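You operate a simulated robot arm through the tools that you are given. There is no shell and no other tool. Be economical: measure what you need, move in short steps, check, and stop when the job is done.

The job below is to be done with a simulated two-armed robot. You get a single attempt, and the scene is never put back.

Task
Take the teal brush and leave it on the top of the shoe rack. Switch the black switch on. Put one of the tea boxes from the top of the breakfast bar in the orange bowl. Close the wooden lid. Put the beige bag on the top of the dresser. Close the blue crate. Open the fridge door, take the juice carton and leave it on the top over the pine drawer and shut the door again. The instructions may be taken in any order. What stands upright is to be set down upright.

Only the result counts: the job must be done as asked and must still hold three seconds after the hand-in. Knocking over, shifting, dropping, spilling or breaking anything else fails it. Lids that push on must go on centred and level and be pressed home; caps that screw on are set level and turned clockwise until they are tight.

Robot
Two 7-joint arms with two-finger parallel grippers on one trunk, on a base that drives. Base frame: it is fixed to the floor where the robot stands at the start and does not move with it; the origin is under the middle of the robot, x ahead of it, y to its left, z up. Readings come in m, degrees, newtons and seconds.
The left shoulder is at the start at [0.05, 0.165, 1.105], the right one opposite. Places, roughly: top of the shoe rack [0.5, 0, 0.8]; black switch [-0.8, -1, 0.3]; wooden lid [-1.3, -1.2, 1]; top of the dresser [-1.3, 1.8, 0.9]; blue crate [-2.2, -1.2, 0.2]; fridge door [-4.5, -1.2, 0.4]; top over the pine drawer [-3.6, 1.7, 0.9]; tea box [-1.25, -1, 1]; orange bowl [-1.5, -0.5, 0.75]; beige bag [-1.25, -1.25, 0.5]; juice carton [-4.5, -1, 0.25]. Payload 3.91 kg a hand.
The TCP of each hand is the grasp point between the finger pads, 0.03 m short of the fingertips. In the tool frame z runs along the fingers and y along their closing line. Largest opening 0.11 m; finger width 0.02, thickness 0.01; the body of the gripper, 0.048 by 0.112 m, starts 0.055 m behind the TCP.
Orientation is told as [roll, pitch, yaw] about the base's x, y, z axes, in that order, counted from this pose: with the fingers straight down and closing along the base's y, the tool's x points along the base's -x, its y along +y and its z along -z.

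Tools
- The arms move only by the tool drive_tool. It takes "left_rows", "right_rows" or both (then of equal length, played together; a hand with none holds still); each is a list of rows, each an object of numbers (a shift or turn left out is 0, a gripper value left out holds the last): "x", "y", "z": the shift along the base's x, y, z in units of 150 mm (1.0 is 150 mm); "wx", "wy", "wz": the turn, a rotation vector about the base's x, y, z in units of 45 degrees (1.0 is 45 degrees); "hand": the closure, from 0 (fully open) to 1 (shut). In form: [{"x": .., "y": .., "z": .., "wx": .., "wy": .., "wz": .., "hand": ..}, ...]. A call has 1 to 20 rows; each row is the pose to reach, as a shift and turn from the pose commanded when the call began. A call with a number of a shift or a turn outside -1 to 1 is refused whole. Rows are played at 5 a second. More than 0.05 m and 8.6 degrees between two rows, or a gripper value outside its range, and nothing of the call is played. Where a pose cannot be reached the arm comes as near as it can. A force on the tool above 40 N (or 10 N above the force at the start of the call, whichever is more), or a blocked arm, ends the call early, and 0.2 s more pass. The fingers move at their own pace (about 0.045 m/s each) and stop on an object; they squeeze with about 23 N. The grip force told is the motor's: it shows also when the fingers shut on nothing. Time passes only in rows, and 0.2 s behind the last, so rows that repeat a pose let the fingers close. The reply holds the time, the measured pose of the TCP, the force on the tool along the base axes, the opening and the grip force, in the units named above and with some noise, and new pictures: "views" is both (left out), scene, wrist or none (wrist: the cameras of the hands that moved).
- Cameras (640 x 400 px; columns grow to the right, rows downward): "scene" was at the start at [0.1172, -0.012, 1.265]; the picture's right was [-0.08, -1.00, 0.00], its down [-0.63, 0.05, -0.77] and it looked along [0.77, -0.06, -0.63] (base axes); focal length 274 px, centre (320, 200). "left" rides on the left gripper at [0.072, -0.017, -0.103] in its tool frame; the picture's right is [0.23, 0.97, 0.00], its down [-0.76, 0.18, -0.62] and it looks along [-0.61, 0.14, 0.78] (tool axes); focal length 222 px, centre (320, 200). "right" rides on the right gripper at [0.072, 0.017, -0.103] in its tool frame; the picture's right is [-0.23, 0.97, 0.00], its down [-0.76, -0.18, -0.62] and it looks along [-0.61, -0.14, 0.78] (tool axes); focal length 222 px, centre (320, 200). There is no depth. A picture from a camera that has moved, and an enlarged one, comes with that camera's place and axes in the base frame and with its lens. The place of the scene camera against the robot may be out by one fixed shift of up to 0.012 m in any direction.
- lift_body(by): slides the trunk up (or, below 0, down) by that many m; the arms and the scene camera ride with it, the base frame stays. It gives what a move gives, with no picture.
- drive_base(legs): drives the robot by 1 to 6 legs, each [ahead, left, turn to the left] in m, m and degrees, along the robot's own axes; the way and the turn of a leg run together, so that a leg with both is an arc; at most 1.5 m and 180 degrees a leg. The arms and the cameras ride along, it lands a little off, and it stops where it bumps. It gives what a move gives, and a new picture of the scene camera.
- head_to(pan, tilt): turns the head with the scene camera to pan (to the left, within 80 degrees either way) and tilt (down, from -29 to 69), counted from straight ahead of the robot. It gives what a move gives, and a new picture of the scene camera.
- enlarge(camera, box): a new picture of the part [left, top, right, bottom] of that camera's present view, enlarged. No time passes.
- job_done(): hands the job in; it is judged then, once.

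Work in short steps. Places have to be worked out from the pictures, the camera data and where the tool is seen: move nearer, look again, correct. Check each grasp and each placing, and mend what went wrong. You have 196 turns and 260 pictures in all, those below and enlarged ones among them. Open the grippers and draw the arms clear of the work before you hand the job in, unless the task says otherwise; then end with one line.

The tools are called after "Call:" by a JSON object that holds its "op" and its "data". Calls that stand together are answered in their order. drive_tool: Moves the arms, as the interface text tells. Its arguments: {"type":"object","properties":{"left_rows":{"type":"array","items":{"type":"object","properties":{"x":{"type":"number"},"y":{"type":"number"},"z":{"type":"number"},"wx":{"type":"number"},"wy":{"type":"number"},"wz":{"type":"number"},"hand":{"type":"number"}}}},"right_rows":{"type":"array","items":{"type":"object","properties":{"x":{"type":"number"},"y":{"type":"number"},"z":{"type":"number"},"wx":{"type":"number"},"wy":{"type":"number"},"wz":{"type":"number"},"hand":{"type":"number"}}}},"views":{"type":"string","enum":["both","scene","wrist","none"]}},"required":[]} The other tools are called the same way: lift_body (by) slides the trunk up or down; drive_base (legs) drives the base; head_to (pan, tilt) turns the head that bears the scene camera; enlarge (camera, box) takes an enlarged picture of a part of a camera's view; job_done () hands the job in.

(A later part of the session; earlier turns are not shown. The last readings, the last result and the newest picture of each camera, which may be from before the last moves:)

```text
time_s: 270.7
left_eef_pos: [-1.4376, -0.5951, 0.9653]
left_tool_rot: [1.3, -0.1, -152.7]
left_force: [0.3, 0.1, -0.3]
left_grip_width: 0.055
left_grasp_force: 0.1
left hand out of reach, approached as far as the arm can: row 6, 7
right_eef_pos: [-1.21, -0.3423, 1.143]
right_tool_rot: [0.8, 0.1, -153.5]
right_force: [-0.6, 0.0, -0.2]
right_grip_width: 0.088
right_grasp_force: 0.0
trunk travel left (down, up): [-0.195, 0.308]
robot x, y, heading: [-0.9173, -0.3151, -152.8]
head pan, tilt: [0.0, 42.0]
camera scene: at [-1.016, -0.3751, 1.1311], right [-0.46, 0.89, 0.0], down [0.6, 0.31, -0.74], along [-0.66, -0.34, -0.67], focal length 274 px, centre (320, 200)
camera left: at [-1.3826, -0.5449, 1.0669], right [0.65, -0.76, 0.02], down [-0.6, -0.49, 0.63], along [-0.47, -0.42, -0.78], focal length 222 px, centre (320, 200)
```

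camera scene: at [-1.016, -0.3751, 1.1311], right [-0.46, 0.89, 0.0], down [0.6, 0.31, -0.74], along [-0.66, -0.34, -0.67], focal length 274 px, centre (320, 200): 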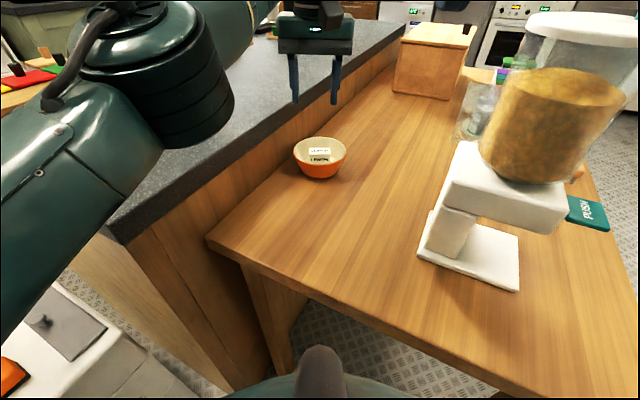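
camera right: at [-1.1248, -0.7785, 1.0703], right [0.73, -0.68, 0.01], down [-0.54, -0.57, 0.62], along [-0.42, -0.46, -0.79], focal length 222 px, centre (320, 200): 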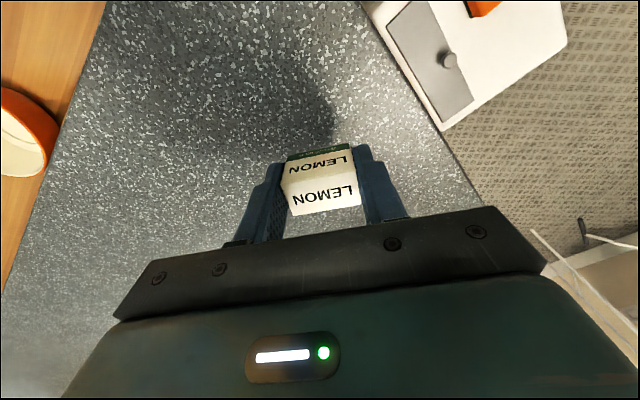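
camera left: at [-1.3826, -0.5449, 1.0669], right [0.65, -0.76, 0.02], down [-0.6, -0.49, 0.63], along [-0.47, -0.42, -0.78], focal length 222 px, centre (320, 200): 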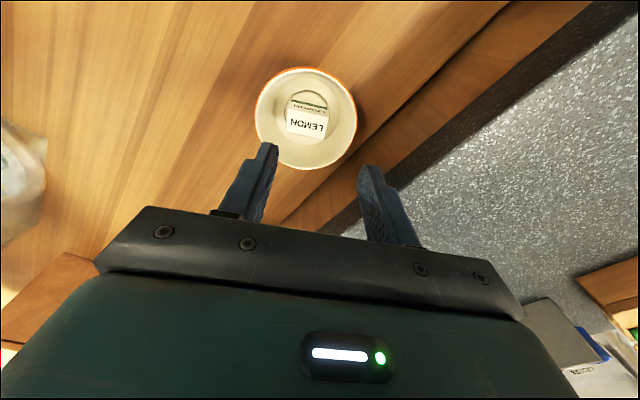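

The box stands in the bowl. Before leaving I raise the trunk and inspect the rest of the bar and the table rack, to make sure which things are tea boxes.

Call:
{"op": "lift_body", "data": {"by": 0.3}}

Call:
{"op": "drive_base", "data": {"legs": [[-0.12, -0.1, 0]]}}

Call:
{"op": "head_to", "data": {"pan": 10, "tilt": 30}}

Call:
{"op": "enlarge", "data": {"camera": "scene", "box": [140, 60, 420, 200]}}

Call:
{"op": "enlarge", "data": {"camera": "scene", "box": [420, 80, 560, 180]}}

```text
time_s: 273.7
left_eef_pos: [-1.4387, -0.5957, 1.2657]
left_tool_rot: [1.4, -0.2, -152.6]
left_force: [-0.3, 1.0, 0.0]
left_grip_width: 0.0551
left_grasp_force: 0.0
right_eef_pos: [-1.2108, -0.3426, 1.4436]
right_tool_rot: [0.8, 0.1, -153.5]
right_force: [-0.6, -0.1, 0.4]
right_grip_width: 0.0879
right_grasp_force: 0.1
trunk travel left (down, up): [-0.495, 0.008]
robot x, y, heading: [-0.9168, -0.3213, -153.0]
head pan, tilt: [0.0, 42.0]
```

```text
time_s: 275.1
left_eef_pos: [-1.3757, -0.4518, 1.2643]
left_tool_rot: [1.4, -0.3, -152.3]
left_force: [0.3, 0.5, -0.1]
left_grip_width: 0.055
left_grasp_force: 0.0
right_eef_pos: [-1.1485, -0.1991, 1.4427]
right_tool_rot: [0.8, 0.1, -153.3]
right_force: [-0.7, 1.1, -0.4]
right_grip_width: 0.0882
right_grasp_force: 0.1
trunk travel left (down, up): [-0.495, 0.008]
robot x, y, heading: [-0.8576, -0.1749, -152.8]
head pan, tilt: [0.0, 42.0]
camera scene: at [-0.9533, -0.2307, 1.4312], right [-0.46, 0.89, 0.0], down [0.59, 0.31, -0.74], along [-0.66, -0.34, -0.67], focal length 274 px, centre (320, 200)
```

scene: 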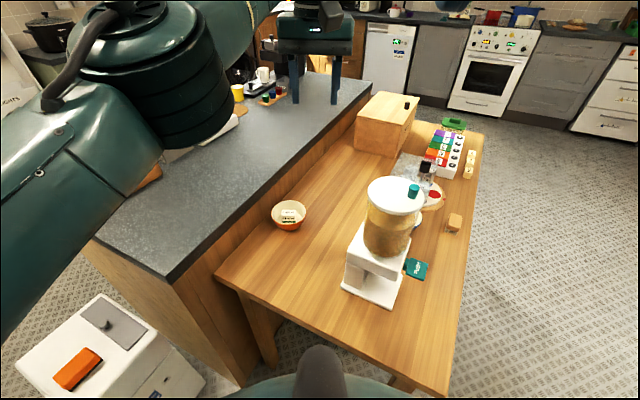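

```text
time_s: 275.9
left_eef_pos: [-1.376, -0.4526, 1.2647]
left_tool_rot: [1.4, -0.2, -152.4]
left_force: [-0.1, 0.4, -0.5]
left_grip_width: 0.0548
left_grasp_force: 0.1
right_eef_pos: [-1.1491, -0.1998, 1.4431]
right_tool_rot: [0.8, 0.2, -153.3]
right_force: [-0.5, 0.2, 0.4]
right_grip_width: 0.088
right_grasp_force: 0.2
trunk travel left (down, up): [-0.495, 0.008]
robot x, y, heading: [-0.855, -0.1741, -152.5]
head pan, tilt: [10.0, 30.0]
camera scene: at [-0.9514, -0.2479, 1.4494], right [-0.61, 0.8, 0.0], down [0.4, 0.3, -0.87], along [-0.69, -0.53, -0.5], focal length 274 px, centre (320, 200)
```

scene: 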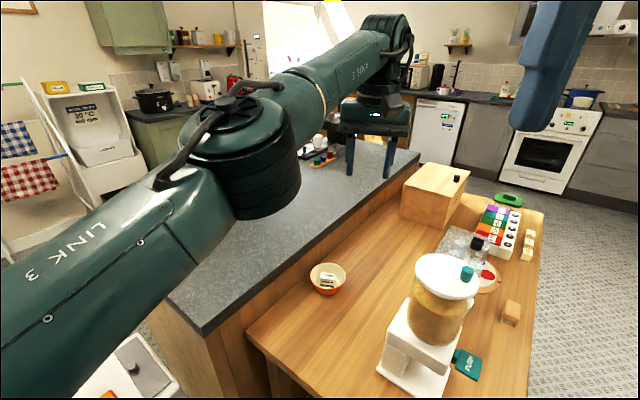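

```text
2.29 times, centred on (280, 130) of scene
camera zoom: at [-0.9514, -0.2479, 1.4494], right [-0.61, 0.8, 0.0], down [0.4, 0.3, -0.87], along [-0.69, -0.53, -0.5], focal length 626 px, centre (411, 360)
```

zoom: 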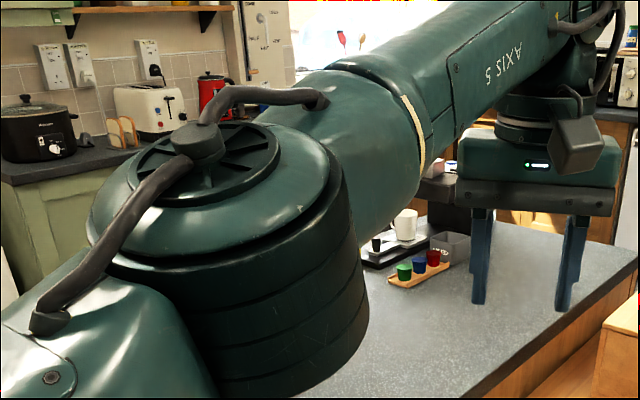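

```text
4.00 times, centred on (490, 130) of scene
camera zoom: at [-0.9514, -0.2479, 1.4494], right [-0.61, 0.8, 0.0], down [0.4, 0.3, -0.87], along [-0.69, -0.53, -0.5], focal length 1096 px, centre (-360, 480)
```

zoom: 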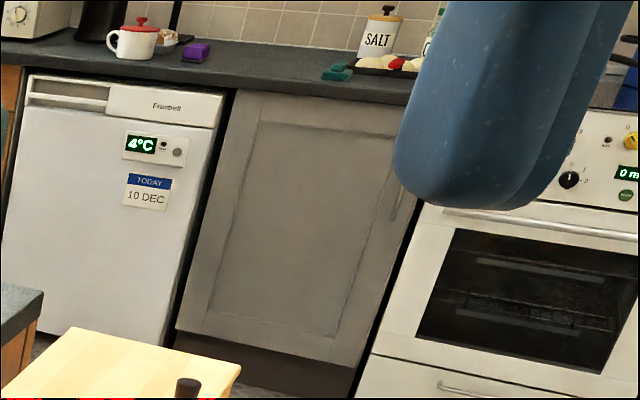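

Call:
{"op": "enlarge", "data": {"camera": "scene", "box": [460, 190, 550, 270]}}

```text
5.00 times, centred on (505, 230) of scene
camera zoom: at [-0.9514, -0.2479, 1.4494], right [-0.61, 0.8, 0.0], down [0.4, 0.3, -0.87], along [-0.69, -0.53, -0.5], focal length 1371 px, centre (-605, 50)
```

zoom: 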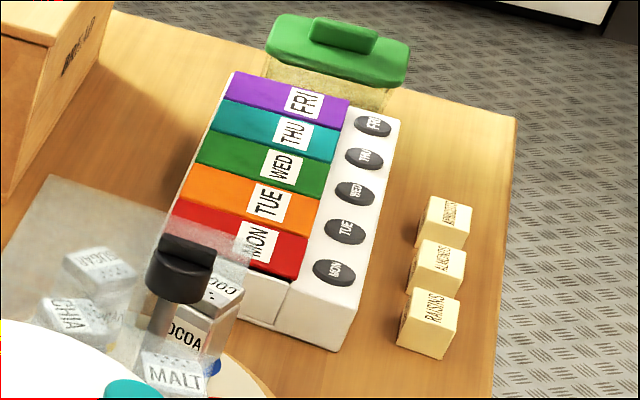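

Table has raisins/almonds/apricots and cocoa/malt under a dome; the branded LEMON box was the only loose box on the bar, taken as tea box. On to the fridge: fold the left arm, drive along the north side of the table.

Call:
{"op": "drive_tool", "data": {"left_rows": [{"x": 0.25, "y": 0.0}, {"x": 0.5, "y": -0.05}, {"x": 0.75, "y": -0.1}, {"x": 1, "y": -0.2}], "views": "none"}}

Call:
{"op": "drive_base", "data": {"legs": [[0, -0.6, 0], [0, 0, -27]]}}

Call:
{"op": "head_to", "data": {"pan": 0, "tilt": 20}}

```text
time_s: 276.9
left_eef_pos: [-1.226, -0.4837, 1.264]
left_tool_rot: [1.2, -0.3, -152.4]
left_force: [-0.5, -0.1, 0.2]
left_grip_width: 0.0553
left_grasp_force: 0.2
right_eef_pos: [-1.1477, -0.1982, 1.4442]
right_tool_rot: [0.9, 0.1, -153.3]
right_force: [0.3, -0.2, 0.3]
right_grip_width: 0.0879
right_grasp_force: 0.0
trunk travel left (down, up): [-0.495, 0.008]
robot x, y, heading: [-0.8569, -0.1741, -152.5]
head pan, tilt: [10.0, 30.0]
```

```text
time_s: 281.6
left_eef_pos: [-1.6009, 0.2539, 1.2633]
left_tool_rot: [1.3, -0.2, -179.3]
left_force: [0.1, -1.2, -0.1]
left_grip_width: 0.0551
left_grasp_force: 0.0
right_eef_pos: [-1.4021, 0.4709, 1.4431]
right_tool_rot: [0.8, 0.1, 179.8]
right_force: [0.2, -0.5, -0.3]
right_grip_width: 0.088
right_grasp_force: 0.1
trunk travel left (down, up): [-0.495, 0.008]
robot x, y, heading: [-1.1292, 0.3613, -179.7]
head pan, tilt: [10.0, 30.0]
camera scene: at [-1.2459, 0.3404, 1.4495], right [-0.18, 0.98, 0.0], down [0.49, 0.09, -0.87], along [-0.85, -0.16, -0.5], focal length 274 px, centre (320, 200)
```

scene: 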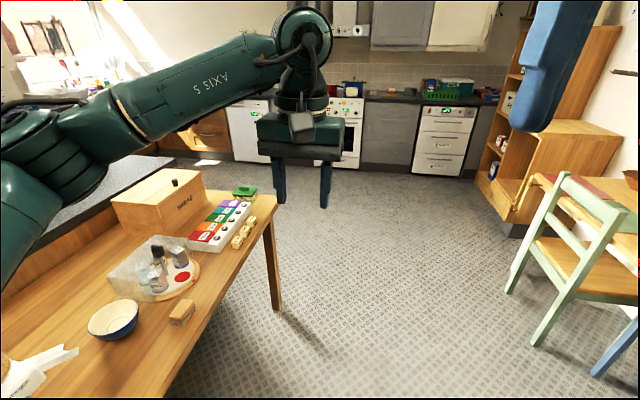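

```text
time_s: 282.3
left_eef_pos: [-1.6013, 0.2546, 1.2636]
left_tool_rot: [1.3, -0.3, -179.3]
left_force: [0.2, 0.7, -0.2]
left_grip_width: 0.0547
left_grasp_force: 0.1
right_eef_pos: [-1.402, 0.4724, 1.4432]
right_tool_rot: [0.8, 0.1, 179.9]
right_force: [0.1, 0.0, -0.3]
right_grip_width: 0.0882
right_grasp_force: 0.0
trunk travel left (down, up): [-0.495, 0.008]
robot x, y, heading: [-1.1302, 0.36, -179.6]
head pan, tilt: [0.0, 20.0]
camera scene: at [-1.2501, 0.3559, 1.4655], right [-0.01, 1.0, 0.0], down [0.34, 0.0, -0.94], along [-0.94, -0.01, -0.34], focal length 274 px, centre (320, 200)
```

scene: 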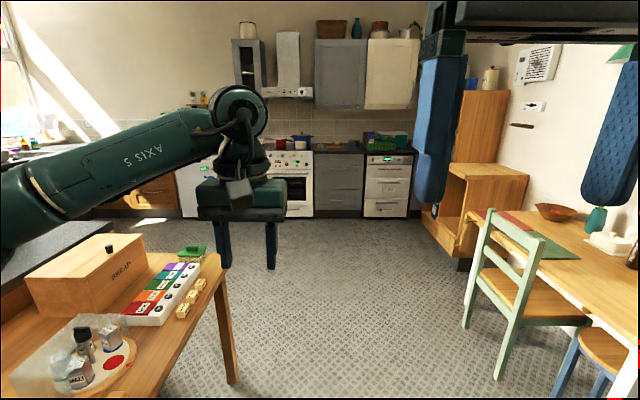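

Floor is clear. Drive to about (-3.2, 0.35), then strafe left to be in front of the fridge.

Call:
{"op": "drive_base", "data": {"legs": [[1.05, 0, 0], [1.0, 0, 0], [0, 0.7, 0], [0, 0.7, 0]]}}

Call:
{"op": "head_to", "data": {"pan": 0, "tilt": 40}}

```text
time_s: 299.4
left_eef_pos: [-3.5986, -1.1936, 1.2633]
left_tool_rot: [1.3, -0.2, -178.7]
left_force: [0.2, -0.4, 0.0]
left_grip_width: 0.0548
left_grasp_force: 0.2
right_eef_pos: [-3.402, -0.9747, 1.4429]
right_tool_rot: [0.7, 0.1, -179.6]
right_force: [-0.1, 0.0, 0.6]
right_grip_width: 0.0879
right_grasp_force: 0.0
trunk travel left (down, up): [-0.495, 0.008]
robot x, y, heading: [-3.1249, -1.0835, -178.9]
head pan, tilt: [0.0, 20.0]
camera scene: at [-3.2489, -1.0887, 1.4655], right [-0.02, 1.0, 0.0], down [0.34, 0.01, -0.94], along [-0.94, -0.02, -0.34], focal length 274 px, centre (320, 200)
```

scene: 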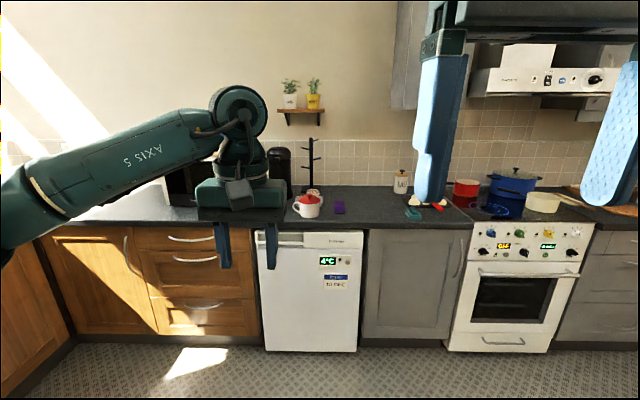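

```text
time_s: 300.2
left_eef_pos: [-3.5991, -1.1937, 1.2645]
left_tool_rot: [1.2, -0.1, -178.7]
left_force: [0.1, 0.6, 0.4]
left_grip_width: 0.0548
left_grasp_force: 0.0
right_eef_pos: [-3.402, -0.9747, 1.444]
right_tool_rot: [0.8, 0.1, -179.6]
right_force: [0.1, 0.4, -0.7]
right_grip_width: 0.0878
right_grasp_force: 0.0
trunk travel left (down, up): [-0.495, 0.008]
robot x, y, heading: [-3.1322, -1.0843, -178.8]
head pan, tilt: [0.0, 40.0]
camera scene: at [-3.2408, -1.0882, 1.4342], right [-0.02, 1.0, 0.0], down [0.64, 0.01, -0.77], along [-0.77, -0.01, -0.64], focal length 274 px, centre (320, 200)
```

scene: 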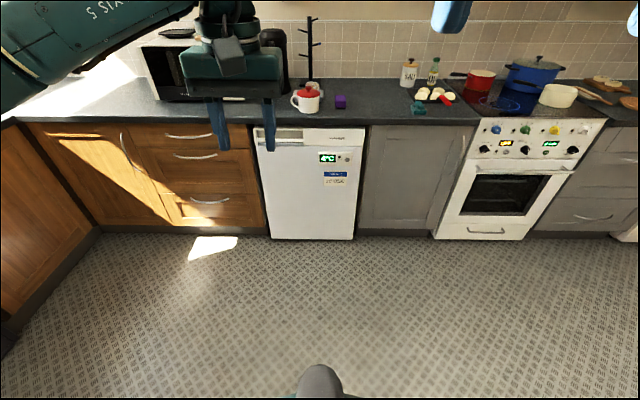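

Zoom on the fridge door to find the handle and hinge side.

Call:
{"op": "enlarge", "data": {"camera": "scene", "box": [230, 110, 390, 250]}}

Call:
{"op": "enlarge", "data": {"camera": "scene", "box": [240, 115, 320, 165]}}

```text
2.86 times, centred on (310, 180) of scene
camera zoom: at [-3.2408, -1.0882, 1.4342], right [-0.02, 1.0, 0.0], down [0.64, 0.01, -0.77], along [-0.77, -0.01, -0.64], focal length 783 px, centre (349, 257)
```

zoom: 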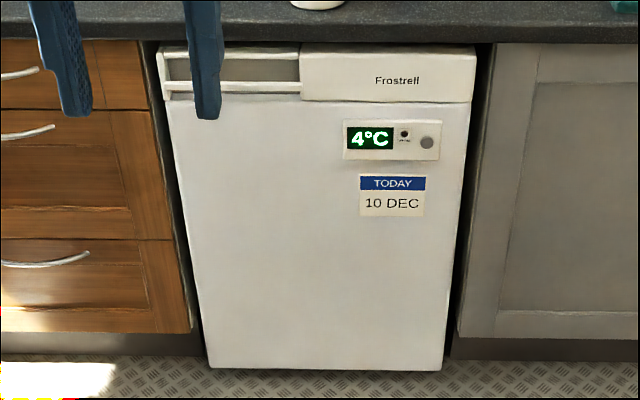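

```text
8.00 times, centred on (280, 140) of scene
camera zoom: at [-3.2408, -1.0882, 1.4342], right [-0.02, 1.0, 0.0], down [0.64, 0.01, -0.77], along [-0.77, -0.01, -0.64], focal length 2193 px, centre (640, 680)
```

zoom: 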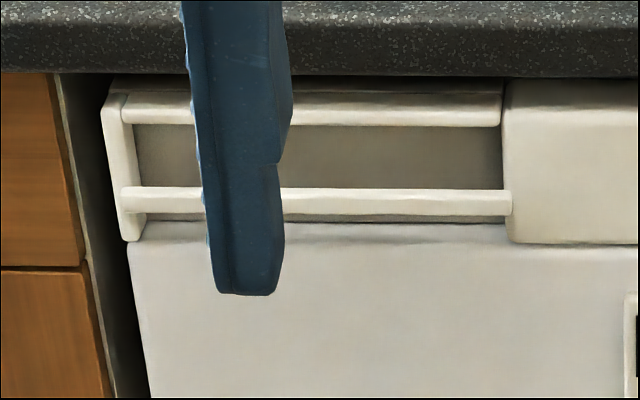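

Handle: a recess with a lower bar at the top-left of the door (z≈0.8, y≈-1.42..-1.17); hinge on the right (y≈-0.89). I lower the trunk, come closer, and look at the recess from the left wrist camera.

Call:
{"op": "lift_body", "data": {"by": -0.3}}

Call:
{"op": "drive_base", "data": {"legs": [[0.35, 0.15, 0]]}}

Call:
{"op": "drive_tool", "data": {"left_rows": [{"wy": 0.17, "z": -0.15, "hand": 1}, {"wy": 0.34, "z": -0.2}, {"wy": 0.51, "z": -0.2}, {"wy": 0.68, "z": -0.2}, {"wy": 0.85, "z": -0.2}, {"wy": 1, "z": -0.2}], "views": "both"}}

Call:
{"op": "enlarge", "data": {"camera": "scene", "box": [160, 100, 360, 225]}}

```text
time_s: 303.2
left_eef_pos: [-3.598, -1.1928, 0.9642]
left_tool_rot: [1.3, -0.2, -178.8]
left_force: [-0.1, -0.2, 1.0]
left_grip_width: 0.0551
left_grasp_force: 0.0
right_eef_pos: [-3.4025, -0.9733, 1.1439]
right_tool_rot: [0.8, 0.1, -179.6]
right_force: [0.8, -0.1, 0.7]
right_grip_width: 0.088
right_grasp_force: 0.1
trunk travel left (down, up): [-0.195, 0.308]
robot x, y, heading: [-3.1276, -1.0786, -179.0]
head pan, tilt: [0.0, 40.0]
```

```text
time_s: 305.6
left_eef_pos: [-3.9486, -1.35, 0.9643]
left_tool_rot: [1.4, -0.3, -178.9]
left_force: [0.0, 1.0, -0.2]
left_grip_width: 0.055
left_grasp_force: 0.0
right_eef_pos: [-3.7506, -1.1307, 1.1435]
right_tool_rot: [0.8, 0.0, -179.9]
right_force: [1.1, -0.1, -0.5]
right_grip_width: 0.088
right_grasp_force: 0.0
trunk travel left (down, up): [-0.195, 0.308]
robot x, y, heading: [-3.4744, -1.2404, -179.2]
head pan, tilt: [0.0, 40.0]
camera scene: at [-3.5901, -1.2455, 1.1341], right [-0.01, 1.0, 0.0], down [0.64, 0.01, -0.77], along [-0.77, -0.01, -0.64], focal length 274 px, centre (320, 200)
```

scene: 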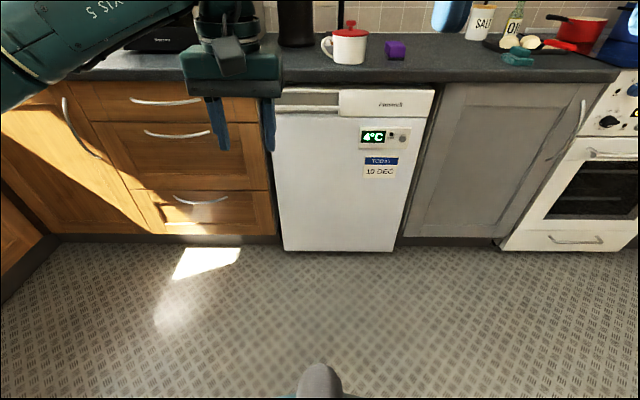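

```text
time_s: 307.0
left_eef_pos: [-3.9481, -1.3487, 0.9343]
left_tool_rot: [0.1, -45.2, -178.4]
left_force: [-0.3, 0.4, 0.8]
left_grip_width: 0.0002
left_grasp_force: 22.8
right_eef_pos: [-3.751, -1.1305, 1.1434]
right_tool_rot: [0.8, 0.1, -179.9]
right_force: [-1.2, 0.8, 0.8]
right_grip_width: 0.088
right_grasp_force: 0.1
trunk travel left (down, up): [-0.195, 0.308]
robot x, y, heading: [-3.4772, -1.2375, -179.2]
head pan, tilt: [0.0, 40.0]
camera scene: at [-3.59, -1.2454, 1.1341], right [-0.01, 1.0, 0.0], down [0.64, 0.01, -0.77], along [-0.77, -0.01, -0.64], focal length 274 px, centre (320, 200)
camera left: at [-3.8242, -1.3286, 0.954], right [0.19, -0.97, -0.16], down [-0.09, -0.18, 0.98], along [-0.98, -0.17, -0.12], focal length 222 px, centre (320, 200)
```

scene: 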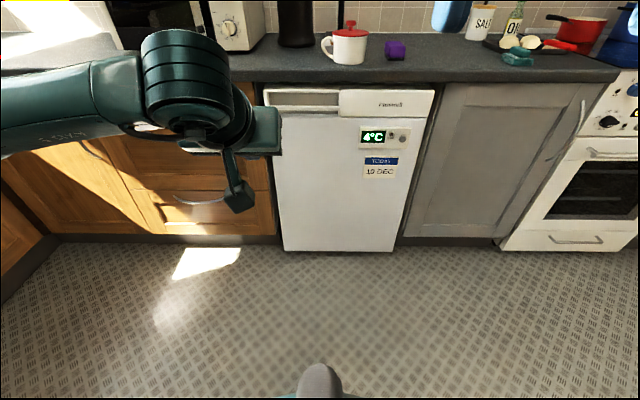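
left: 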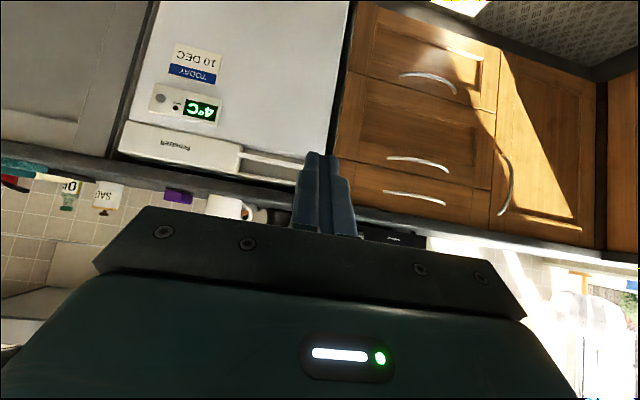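

```text
3.20 times, centred on (260, 162) of scene
camera zoom: at [-3.59, -1.2454, 1.1341], right [-0.01, 1.0, 0.0], down [0.64, 0.01, -0.77], along [-0.77, -0.01, -0.64], focal length 877 px, centre (512, 320)
```

zoom: 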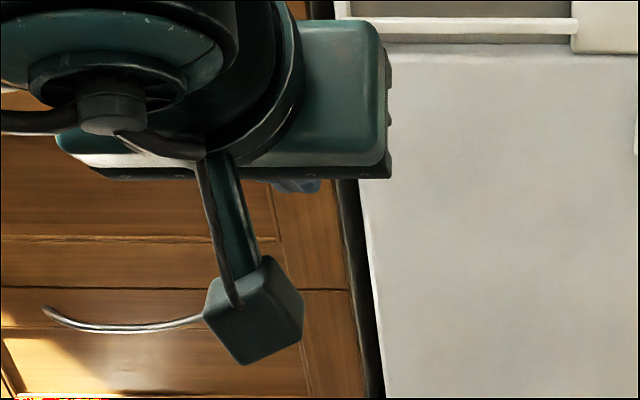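

Recess spans y≈-1.44..-1.20, bar at about x -4.48, z 0.79. I drive 0.3 m nearer and zoom with the wrist camera.

Call:
{"op": "drive_base", "data": {"legs": [[0.3, -0.03, 0]]}}

Call:
{"op": "enlarge", "data": {"camera": "left", "box": [160, 60, 420, 220]}}

Call:
{"op": "enlarge", "data": {"camera": "scene", "box": [180, 20, 340, 120]}}

```text
time_s: 309.1
left_eef_pos: [-4.2505, -1.323, 0.9334]
left_tool_rot: [0.2, -45.2, -178.5]
left_force: [0.0, 0.3, -0.8]
left_grip_width: 0.0
left_grasp_force: 22.6
right_eef_pos: [-4.0521, -1.1059, 1.1431]
right_tool_rot: [0.7, 0.1, -179.9]
right_force: [0.1, -0.1, 0.1]
right_grip_width: 0.0878
right_grasp_force: 0.0
trunk travel left (down, up): [-0.195, 0.308]
robot x, y, heading: [-3.7784, -1.2159, -178.9]
head pan, tilt: [0.0, 40.0]
camera scene: at [-3.8912, -1.2205, 1.1341], right [-0.01, 1.0, 0.0], down [0.64, 0.01, -0.77], along [-0.77, -0.01, -0.64], focal length 274 px, centre (320, 200)
```

scene: 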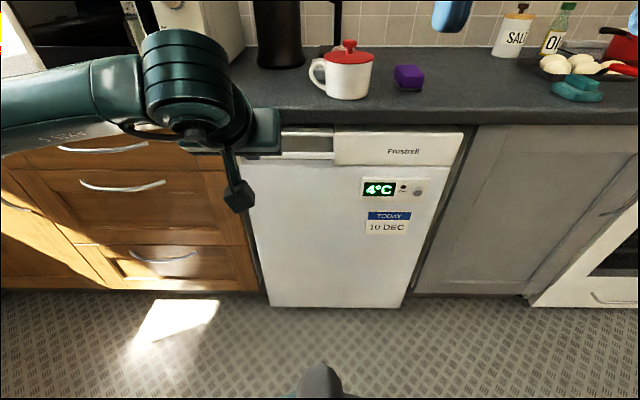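

```text
2.46 times, centred on (290, 140) of left
camera zoom: at [-4.1253, -1.3037, 0.9542], right [0.19, -0.97, -0.16], down [-0.09, -0.18, 0.98], along [-0.98, -0.17, -0.12], focal length 547 px, centre (394, 348)
```

zoom: 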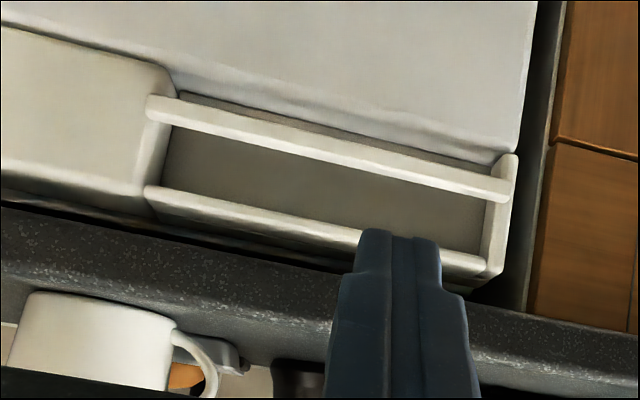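

```text
4.00 times, centred on (260, 70) of scene
camera zoom: at [-3.8912, -1.2205, 1.1341], right [-0.01, 1.0, 0.0], down [0.64, 0.01, -0.77], along [-0.77, -0.01, -0.64], focal length 1096 px, centre (560, 720)
```

zoom: 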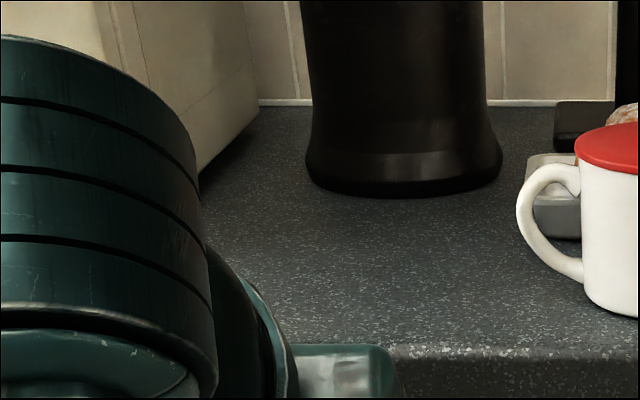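

The lower bar stands off the door, at about (-4.485, -1.32, 0.78). I roll the left hand 90° about its axis so that the fingers straddle the bar (one above/behind, one below/in front).

Call:
{"op": "drive_tool", "data": {"left_rows": [{"wx": 0.12, "wz": 0.12, "hand": 0.6}, {"wx": 0.24, "wz": 0.24}, {"wx": 0.36, "wz": 0.36}, {"wx": 0.48, "wz": 0.48}, {"wx": 0.6, "wz": 0.6}, {"wx": 0.7, "wz": 0.7}], "views": "none"}}

Call:
{"op": "drive_tool", "data": {"left_rows": [{"wx": 0.12, "wz": 0.12}, {"wx": 0.24, "wz": 0.24}, {"wx": 0.36, "wz": 0.36}, {"wx": 0.48, "wz": 0.48}, {"wx": 0.6, "wz": 0.6}, {"wx": 0.714, "wz": 0.714}], "views": "both"}}

```text
time_s: 310.5
left_eef_pos: [-4.2496, -1.3248, 0.935]
left_tool_rot: [-34.4, -29.9, -124.4]
left_force: [-0.4, -0.7, -0.4]
left_grip_width: 0.0438
left_grasp_force: 0.1
right_eef_pos: [-4.0519, -1.1049, 1.1435]
right_tool_rot: [0.8, 0.1, -179.8]
right_force: [0.8, -0.7, 0.2]
right_grip_width: 0.0878
right_grasp_force: 0.2
trunk travel left (down, up): [-0.195, 0.308]
robot x, y, heading: [-3.7786, -1.2117, -178.9]
head pan, tilt: [0.0, 40.0]
```

```text
time_s: 311.9
left_eef_pos: [-4.2489, -1.3249, 0.9338]
left_tool_rot: [-43.7, 0.7, -89.0]
left_force: [0.2, -0.5, 0.7]
left_grip_width: 0.0438
left_grasp_force: 0.0
right_eef_pos: [-4.0519, -1.1061, 1.1437]
right_tool_rot: [0.7, 0.1, -179.9]
right_force: [-0.7, -0.1, 0.4]
right_grip_width: 0.0879
right_grasp_force: 0.0
trunk travel left (down, up): [-0.195, 0.308]
robot x, y, heading: [-3.7822, -1.2173, -179.0]
head pan, tilt: [0.0, 40.0]
camera scene: at [-3.891, -1.2206, 1.1341], right [-0.01, 1.0, 0.0], down [0.64, 0.01, -0.77], along [-0.77, -0.01, -0.64], focal length 274 px, centre (320, 200)
camera left: at [-4.1912, -1.252, 1.0201], right [0.7, 0.25, -0.67], down [0.57, -0.76, 0.32], along [-0.43, -0.61, -0.67], focal length 222 px, centre (320, 200)
```

scene: 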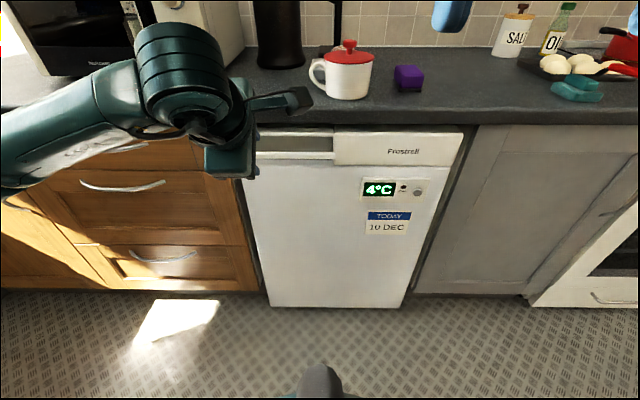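
left: 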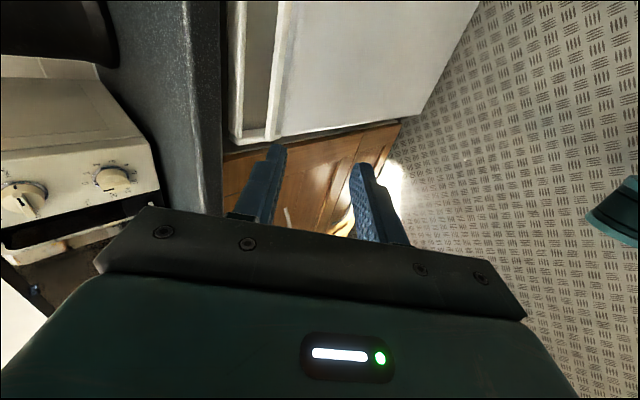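

Good orientation. I drive 0.1 m ahead and move the hand to the pre-point about 6 cm short of the bar, then look.

Call:
{"op": "drive_base", "data": {"legs": [[0.1, 0, 0]]}}

Call:
{"op": "drive_tool", "data": {"left_rows": [{"x": -0.15, "z": -0.2}, {"x": -0.3, "z": -0.4}, {"x": -0.45, "z": -0.55}], "views": "wrist"}}

Call:
{"op": "enlarge", "data": {"camera": "left", "box": [180, 30, 440, 200]}}

```text
time_s: 313.0
left_eef_pos: [-4.3471, -1.3267, 0.9336]
left_tool_rot: [-43.8, 0.6, -89.0]
left_force: [-0.8, -0.2, -0.3]
left_grip_width: 0.0439
left_grasp_force: 0.1
right_eef_pos: [-4.1495, -1.1082, 1.1434]
right_tool_rot: [0.9, 0.2, -179.7]
right_force: [-0.2, -0.8, -0.3]
right_grip_width: 0.0879
right_grasp_force: 0.1
trunk travel left (down, up): [-0.195, 0.308]
robot x, y, heading: [-3.8766, -1.2135, -179.0]
head pan, tilt: [0.0, 40.0]
camera scene: at [-3.9882, -1.2225, 1.134], right [-0.02, 1.0, 0.0], down [0.64, 0.01, -0.77], along [-0.77, -0.01, -0.64], focal length 274 px, centre (320, 200)
```

scene: 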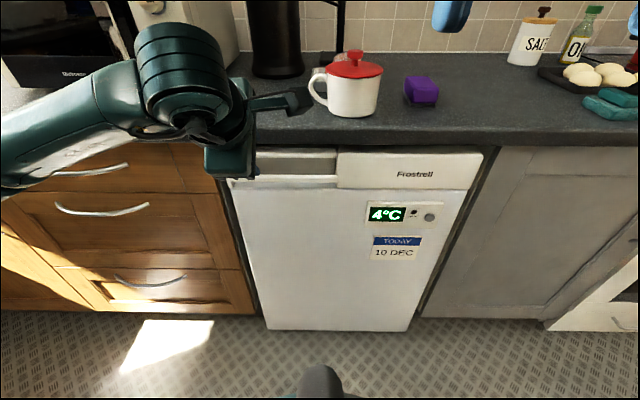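

```text
time_s: 313.8
left_eef_pos: [-4.411, -1.3267, 0.851]
left_tool_rot: [-43.8, 0.5, -89.0]
left_force: [0.8, -0.3, 0.0]
left_grip_width: 0.0442
left_grasp_force: 0.2
right_eef_pos: [-4.1502, -1.1078, 1.1427]
right_tool_rot: [0.8, 0.2, -179.7]
right_force: [-0.7, 0.0, 1.2]
right_grip_width: 0.0878
right_grasp_force: 0.0
trunk travel left (down, up): [-0.195, 0.308]
robot x, y, heading: [-3.8757, -1.217, -179.1]
head pan, tilt: [0.0, 40.0]
camera left: at [-4.3528, -1.2549, 0.9364], right [0.7, 0.25, -0.67], down [0.57, -0.75, 0.32], along [-0.43, -0.61, -0.67], focal length 222 px, centre (320, 200)
```

left: 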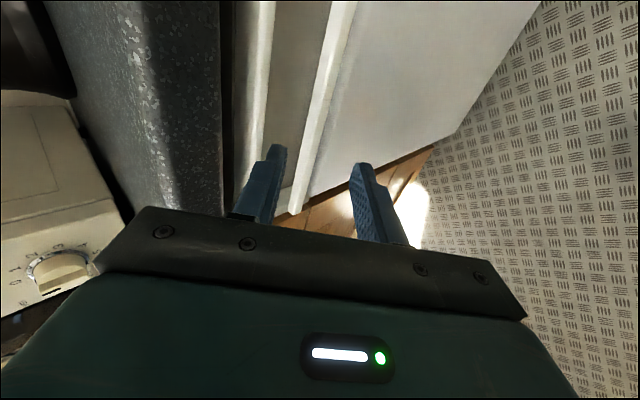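

```text
2.35 times, centred on (310, 115) of left
camera zoom: at [-4.3528, -1.2549, 0.9364], right [0.7, 0.25, -0.67], down [0.57, -0.75, 0.32], along [-0.43, -0.61, -0.67], focal length 523 px, centre (344, 400)
```

zoom: 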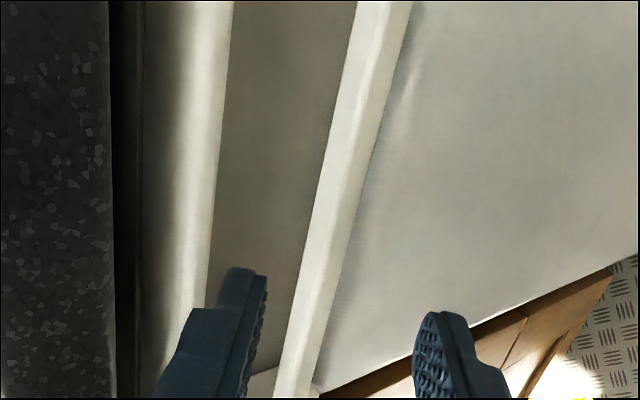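

The bar lies exactly on the finger axis, 105 mm ahead. I narrow to 30 mm and advance along the axis stepwise.

Call:
{"op": "drive_tool", "data": {"left_rows": [{"x": -0.08, "z": -0.08, "hand": 0.73}, {"x": -0.18, "z": -0.18}, {"x": -0.28, "z": -0.28}, {"x": -0.35, "z": -0.35}, {"x": -0.4, "z": -0.4}], "views": "wrist"}}

Call:
{"op": "enlarge", "data": {"camera": "left", "box": [180, 60, 440, 230]}}

```text
time_s: 315.0
left_eef_pos: [-4.4727, -1.3278, 0.7915]
left_tool_rot: [-43.8, 0.7, -88.9]
left_force: [0.5, -0.4, 0.1]
left_grip_width: 0.0297
left_grasp_force: 0.1
right_eef_pos: [-4.1495, -1.1078, 1.1436]
right_tool_rot: [0.8, 0.2, -179.7]
right_force: [-1.4, -0.4, -0.1]
right_grip_width: 0.0882
right_grasp_force: 0.1
trunk travel left (down, up): [-0.195, 0.308]
robot x, y, heading: [-3.8776, -1.2139, -179.0]
head pan, tilt: [0.0, 40.0]
camera left: at [-4.4149, -1.2556, 0.8776], right [0.7, 0.25, -0.67], down [0.57, -0.75, 0.32], along [-0.43, -0.61, -0.67], focal length 222 px, centre (320, 200)
```

left: 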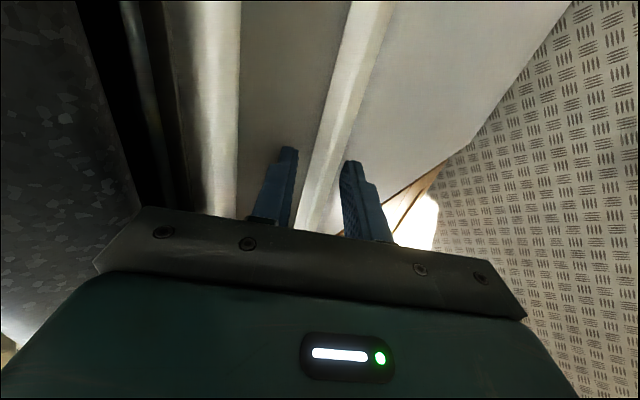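

```text
2.35 times, centred on (310, 145) of left
camera zoom: at [-4.4149, -1.2556, 0.8776], right [0.7, 0.25, -0.67], down [0.57, -0.75, 0.32], along [-0.43, -0.61, -0.67], focal length 523 px, centre (344, 329)
```

zoom: 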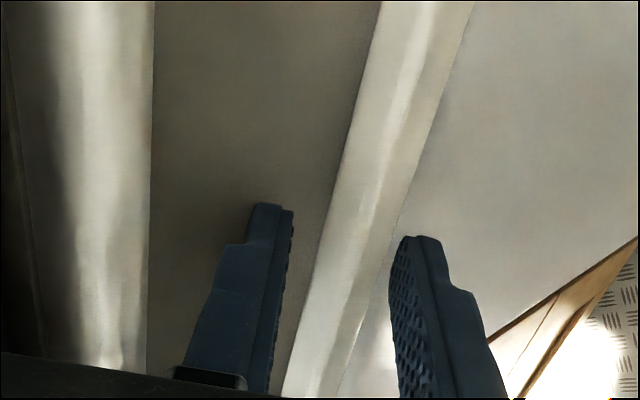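

Fingers straddle the bar without contact. Close on it.

Call:
{"op": "drive_tool", "data": {"left_rows": [{"hand": 0.85}, {"hand": 1}, {"hand": 1}], "views": "none"}}

```text
time_s: 315.8
left_eef_pos: [-4.4727, -1.3283, 0.7921]
left_tool_rot: [-43.8, 0.6, -89.0]
left_force: [-2.7, -1.1, 2.9]
left_grip_width: 0.0181
left_grasp_force: 44.2
right_eef_pos: [-4.1499, -1.108, 1.1434]
right_tool_rot: [0.9, 0.1, -179.8]
right_force: [-0.2, -0.3, 0.3]
right_grip_width: 0.0878
right_grasp_force: 0.1
trunk travel left (down, up): [-0.195, 0.308]
robot x, y, heading: [-3.8759, -1.212, -178.8]
head pan, tilt: [0.0, 40.0]
```

Gripped (18 mm). I loosen slightly to hook the bar and pull along the door's arc with the arm (force-guarded).

Call:
{"op": "drive_tool", "data": {"left_rows": [{"hand": 0.78}, {"x": 0.08, "wz": 0.03}, {"x": 0.2, "y": 0.01, "wz": 0.07}, {"x": 0.35, "y": 0.03, "wz": 0.13}, {"x": 0.5, "y": 0.05, "wz": 0.18}, {"x": 0.65, "y": 0.08, "wz": 0.23}, {"x": 0.8, "y": 0.12, "wz": 0.28}, {"x": 0.95, "y": 0.17, "wz": 0.35}], "views": "both"}}

```text
time_s: 317.6
left_eef_pos: [-4.328, -1.3017, 0.7916]
left_tool_rot: [-43.6, 0.6, -73.2]
left_force: [0.0, 1.8, 0.1]
left_grip_width: 0.0233
left_grasp_force: 0.0
right_eef_pos: [-4.149, -1.1076, 1.1439]
right_tool_rot: [0.9, 0.2, -179.7]
right_force: [0.4, -0.1, -0.2]
right_grip_width: 0.0882
right_grasp_force: 0.1
trunk travel left (down, up): [-0.195, 0.308]
robot x, y, heading: [-3.88, -1.2148, -179.1]
head pan, tilt: [0.0, 40.0]
camera scene: at [-3.9875, -1.2224, 1.1341], right [-0.02, 1.0, 0.0], down [0.64, 0.01, -0.77], along [-0.77, -0.01, -0.64], focal length 274 px, centre (320, 200)
camera left: at [-4.2926, -1.2155, 0.8777], right [0.61, 0.43, -0.67], down [0.76, -0.57, 0.32], along [-0.24, -0.7, -0.67], focal length 222 px, centre (320, 200)
```

scene: 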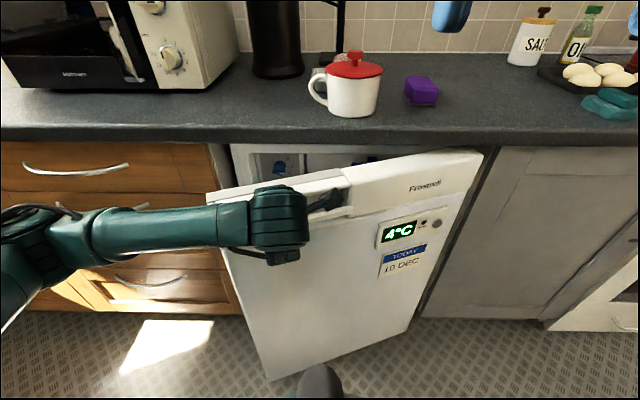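
left: 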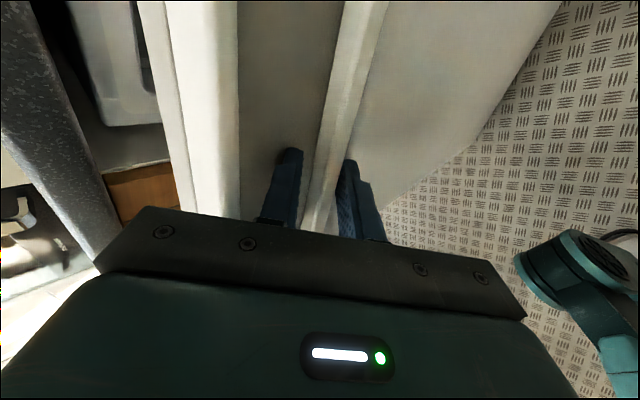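

The door opens freely (~19°). I continue in small steps: base diagonal shifts along the arc plus wrist yaw.

Call:
{"op": "drive_base", "data": {"legs": [[-0.072, -0.033, 0]]}}

Call:
{"op": "drive_tool", "data": {"left_rows": [{"wz": 0.12}, {"wz": 0.23}], "views": "none"}}

Call:
{"op": "drive_base", "data": {"legs": [[-0.062, -0.044, 0]]}}

Call:
{"op": "drive_tool", "data": {"left_rows": [{"wz": 0.12}, {"wz": 0.23}], "views": "wrist"}}

```text
time_s: 318.7
left_eef_pos: [-4.258, -1.2679, 0.7912]
left_tool_rot: [-43.8, 0.7, -73.1]
left_force: [0.2, 0.0, 0.2]
left_grip_width: 0.024
left_grasp_force: 0.0
right_eef_pos: [-4.0761, -1.0733, 1.1432]
right_tool_rot: [0.8, 0.1, -179.7]
right_force: [0.0, -0.7, -0.1]
right_grip_width: 0.0879
right_grasp_force: 0.0
trunk travel left (down, up): [-0.195, 0.308]
robot x, y, heading: [-3.7999, -1.1797, -178.8]
head pan, tilt: [0.0, 40.0]
camera scene: at [-3.9151, -1.1874, 1.1341], right [-0.02, 1.0, 0.0], down [0.64, 0.01, -0.77], along [-0.77, -0.01, -0.64], focal length 274 px, centre (320, 200)
```

scene: 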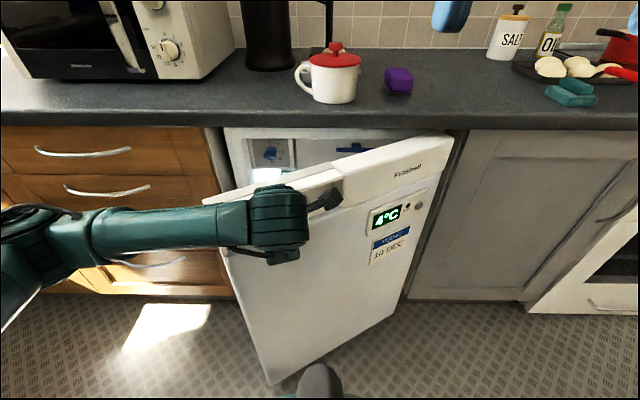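

```text
time_s: 319.3
left_eef_pos: [-4.2581, -1.2661, 0.7924]
left_tool_rot: [-43.7, 0.6, -62.7]
left_force: [-0.4, 0.5, -1.2]
left_grip_width: 0.0244
left_grasp_force: 0.1
right_eef_pos: [-4.0765, -1.0731, 1.1436]
right_tool_rot: [0.8, 0.1, -179.6]
right_force: [-0.1, 0.7, -0.5]
right_grip_width: 0.0876
right_grasp_force: 0.0
trunk travel left (down, up): [-0.195, 0.308]
robot x, y, heading: [-3.8022, -1.1801, -178.9]
head pan, tilt: [0.0, 40.0]
```

```text
time_s: 320.3
left_eef_pos: [-4.1966, -1.2212, 0.7933]
left_tool_rot: [-43.7, 0.6, -62.7]
left_force: [-0.1, 0.1, 0.5]
left_grip_width: 0.0241
left_grasp_force: 0.1
right_eef_pos: [-4.0173, -1.0273, 1.1425]
right_tool_rot: [0.8, 0.1, -179.6]
right_force: [0.1, 0.7, -0.3]
right_grip_width: 0.0882
right_grasp_force: 0.1
trunk travel left (down, up): [-0.195, 0.308]
robot x, y, heading: [-3.7429, -1.1379, -178.8]
head pan, tilt: [0.0, 40.0]
camera scene: at [-3.8553, -1.142, 1.1341], right [-0.02, 1.0, 0.0], down [0.64, 0.01, -0.77], along [-0.77, -0.02, -0.64], focal length 274 px, centre (320, 200)
```

scene: 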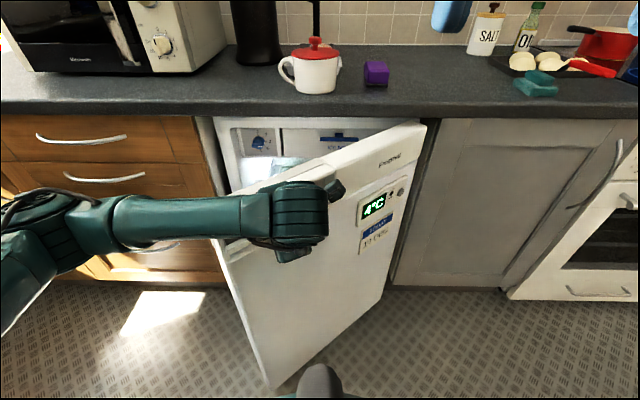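

```text
time_s: 320.9
left_eef_pos: [-4.1973, -1.2228, 0.7929]
left_tool_rot: [-43.7, 0.6, -52.4]
left_force: [0.1, 0.1, -0.5]
left_grip_width: 0.0246
left_grasp_force: 0.0
right_eef_pos: [-4.0175, -1.0268, 1.1424]
right_tool_rot: [0.9, 0.2, -179.7]
right_force: [0.8, 0.1, 0.2]
right_grip_width: 0.0881
right_grasp_force: 0.1
trunk travel left (down, up): [-0.195, 0.308]
robot x, y, heading: [-3.743, -1.1356, -178.8]
head pan, tilt: [0.0, 40.0]
camera left: at [-4.1942, -1.1292, 0.8784], right [0.41, 0.62, -0.67], down [0.91, -0.26, 0.32], along [0.02, -0.74, -0.67], focal length 222 px, centre (320, 200)
```

left: 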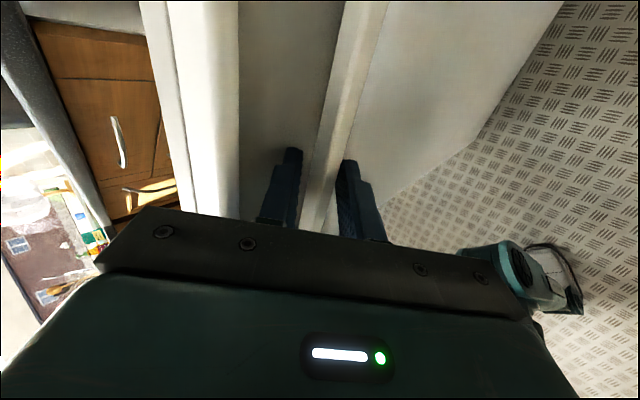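

Works well (~40°). Two more steps to ~60°.

Call:
{"op": "drive_base", "data": {"legs": [[-0.054, -0.054, 0]]}}

Call:
{"op": "drive_tool", "data": {"left_rows": [{"wz": 0.12}, {"wz": 0.23}], "views": "none"}}

Call:
{"op": "drive_base", "data": {"legs": [[-0.044, -0.063, 0]]}}

Call:
{"op": "drive_tool", "data": {"left_rows": [{"wz": 0.12}, {"wz": 0.23}], "views": "none"}}

Call:
{"op": "drive_base", "data": {"legs": [[-0.032, -0.069, 0]]}}

Call:
{"op": "drive_tool", "data": {"left_rows": [{"wz": 0.12}, {"wz": 0.23}], "views": "none"}}

```text
time_s: 321.9
left_eef_pos: [-4.1467, -1.1661, 0.7933]
left_tool_rot: [-43.7, 0.6, -52.4]
left_force: [-0.2, -0.1, 0.5]
left_grip_width: 0.024
left_grasp_force: 0.0
right_eef_pos: [-3.9651, -0.9711, 1.1435]
right_tool_rot: [0.8, 0.1, -179.6]
right_force: [-0.5, 0.5, -0.3]
right_grip_width: 0.0882
right_grasp_force: 0.1
trunk travel left (down, up): [-0.195, 0.308]
robot x, y, heading: [-3.6908, -1.0782, -179.1]
head pan, tilt: [0.0, 40.0]
camera scene: at [-3.8035, -1.0863, 1.1341], right [-0.02, 1.0, 0.0], down [0.64, 0.01, -0.77], along [-0.77, -0.02, -0.64], focal length 274 px, centre (320, 200)
```

scene: 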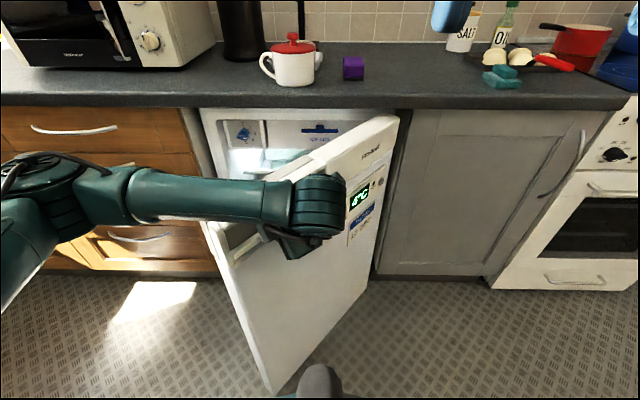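

```text
time_s: 322.5
left_eef_pos: [-4.1454, -1.1671, 0.7918]
left_tool_rot: [-43.7, 0.6, -41.8]
left_force: [-0.2, -0.7, -0.9]
left_grip_width: 0.0243
left_grasp_force: 0.0
right_eef_pos: [-3.9645, -0.9728, 1.1428]
right_tool_rot: [0.8, 0.1, -179.6]
right_force: [-0.5, -0.4, -0.7]
right_grip_width: 0.0882
right_grasp_force: 0.0
trunk travel left (down, up): [-0.195, 0.308]
robot x, y, heading: [-3.6906, -1.0795, -178.7]
head pan, tilt: [0.0, 40.0]
```

```text
time_s: 323.6
left_eef_pos: [-4.1037, -1.104, 0.792]
left_tool_rot: [-43.7, 0.6, -41.8]
left_force: [-0.9, -0.4, -0.8]
left_grip_width: 0.0243
left_grasp_force: 0.0
right_eef_pos: [-3.9239, -0.9082, 1.1434]
right_tool_rot: [0.7, 0.2, -179.4]
right_force: [0.1, 0.0, 0.8]
right_grip_width: 0.0881
right_grasp_force: 0.0
trunk travel left (down, up): [-0.195, 0.308]
robot x, y, heading: [-3.6491, -1.0141, -178.6]
head pan, tilt: [0.0, 40.0]
camera scene: at [-3.7619, -1.0225, 1.1341], right [-0.02, 1.0, 0.0], down [0.64, 0.01, -0.77], along [-0.77, -0.02, -0.64], focal length 274 px, centre (320, 200)
```

scene: 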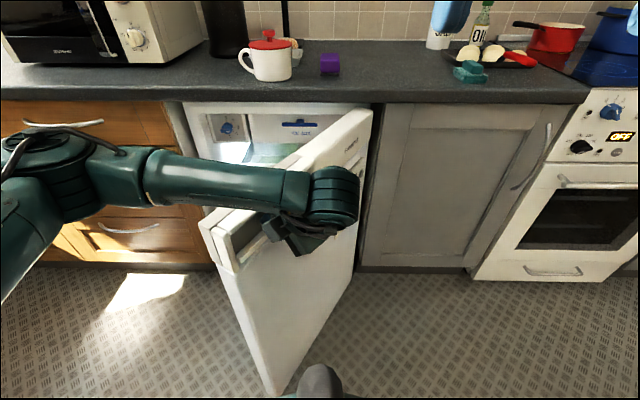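

```text
time_s: 324.2
left_eef_pos: [-4.1049, -1.1042, 0.7917]
left_tool_rot: [-43.7, 0.5, -31.4]
left_force: [-0.1, -0.4, 0.4]
left_grip_width: 0.0245
left_grasp_force: 0.0
right_eef_pos: [-3.9244, -0.9077, 1.1432]
right_tool_rot: [0.8, 0.0, -179.6]
right_force: [0.1, -0.3, -0.4]
right_grip_width: 0.0881
right_grasp_force: 0.1
trunk travel left (down, up): [-0.195, 0.308]
robot x, y, heading: [-3.6524, -1.0181, -178.6]
head pan, tilt: [0.0, 40.0]
```

```text
time_s: 325.2
left_eef_pos: [-4.0739, -1.0348, 0.7931]
left_tool_rot: [-43.8, 0.5, -31.5]
left_force: [-0.4, 0.0, -0.2]
left_grip_width: 0.0243
left_grasp_force: 0.1
right_eef_pos: [-3.8933, -0.8411, 1.1434]
right_tool_rot: [0.9, 0.1, -179.7]
right_force: [0.2, -0.1, -0.7]
right_grip_width: 0.0881
right_grasp_force: 0.1
trunk travel left (down, up): [-0.195, 0.308]
robot x, y, heading: [-3.6194, -0.9475, -179.0]
head pan, tilt: [0.0, 40.0]
camera scene: at [-3.7312, -0.9543, 1.1341], right [-0.02, 1.0, 0.0], down [0.64, 0.01, -0.77], along [-0.77, -0.02, -0.64], focal length 274 px, centre (320, 200)
```

scene: 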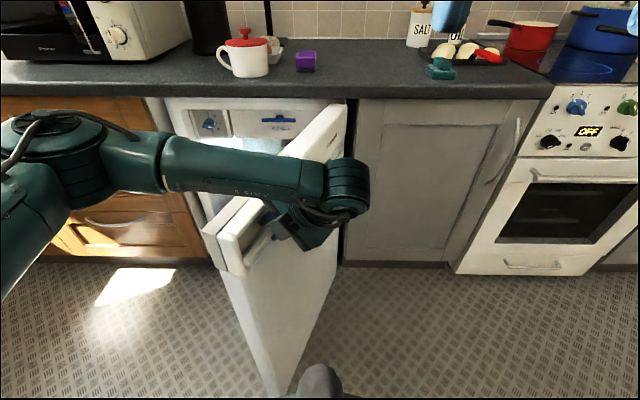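

```text
time_s: 325.8
left_eef_pos: [-4.074, -1.0353, 0.7928]
left_tool_rot: [-43.7, 0.5, -21.1]
left_force: [0.3, 0.2, 1.1]
left_grip_width: 0.0242
left_grasp_force: 0.1
right_eef_pos: [-3.892, -0.841, 1.1426]
right_tool_rot: [0.8, 0.1, -179.6]
right_force: [0.2, 0.3, 0.7]
right_grip_width: 0.0882
right_grasp_force: 0.0
trunk travel left (down, up): [-0.195, 0.308]
robot x, y, heading: [-3.6189, -0.9495, -179.0]
head pan, tilt: [0.0, 40.0]
```

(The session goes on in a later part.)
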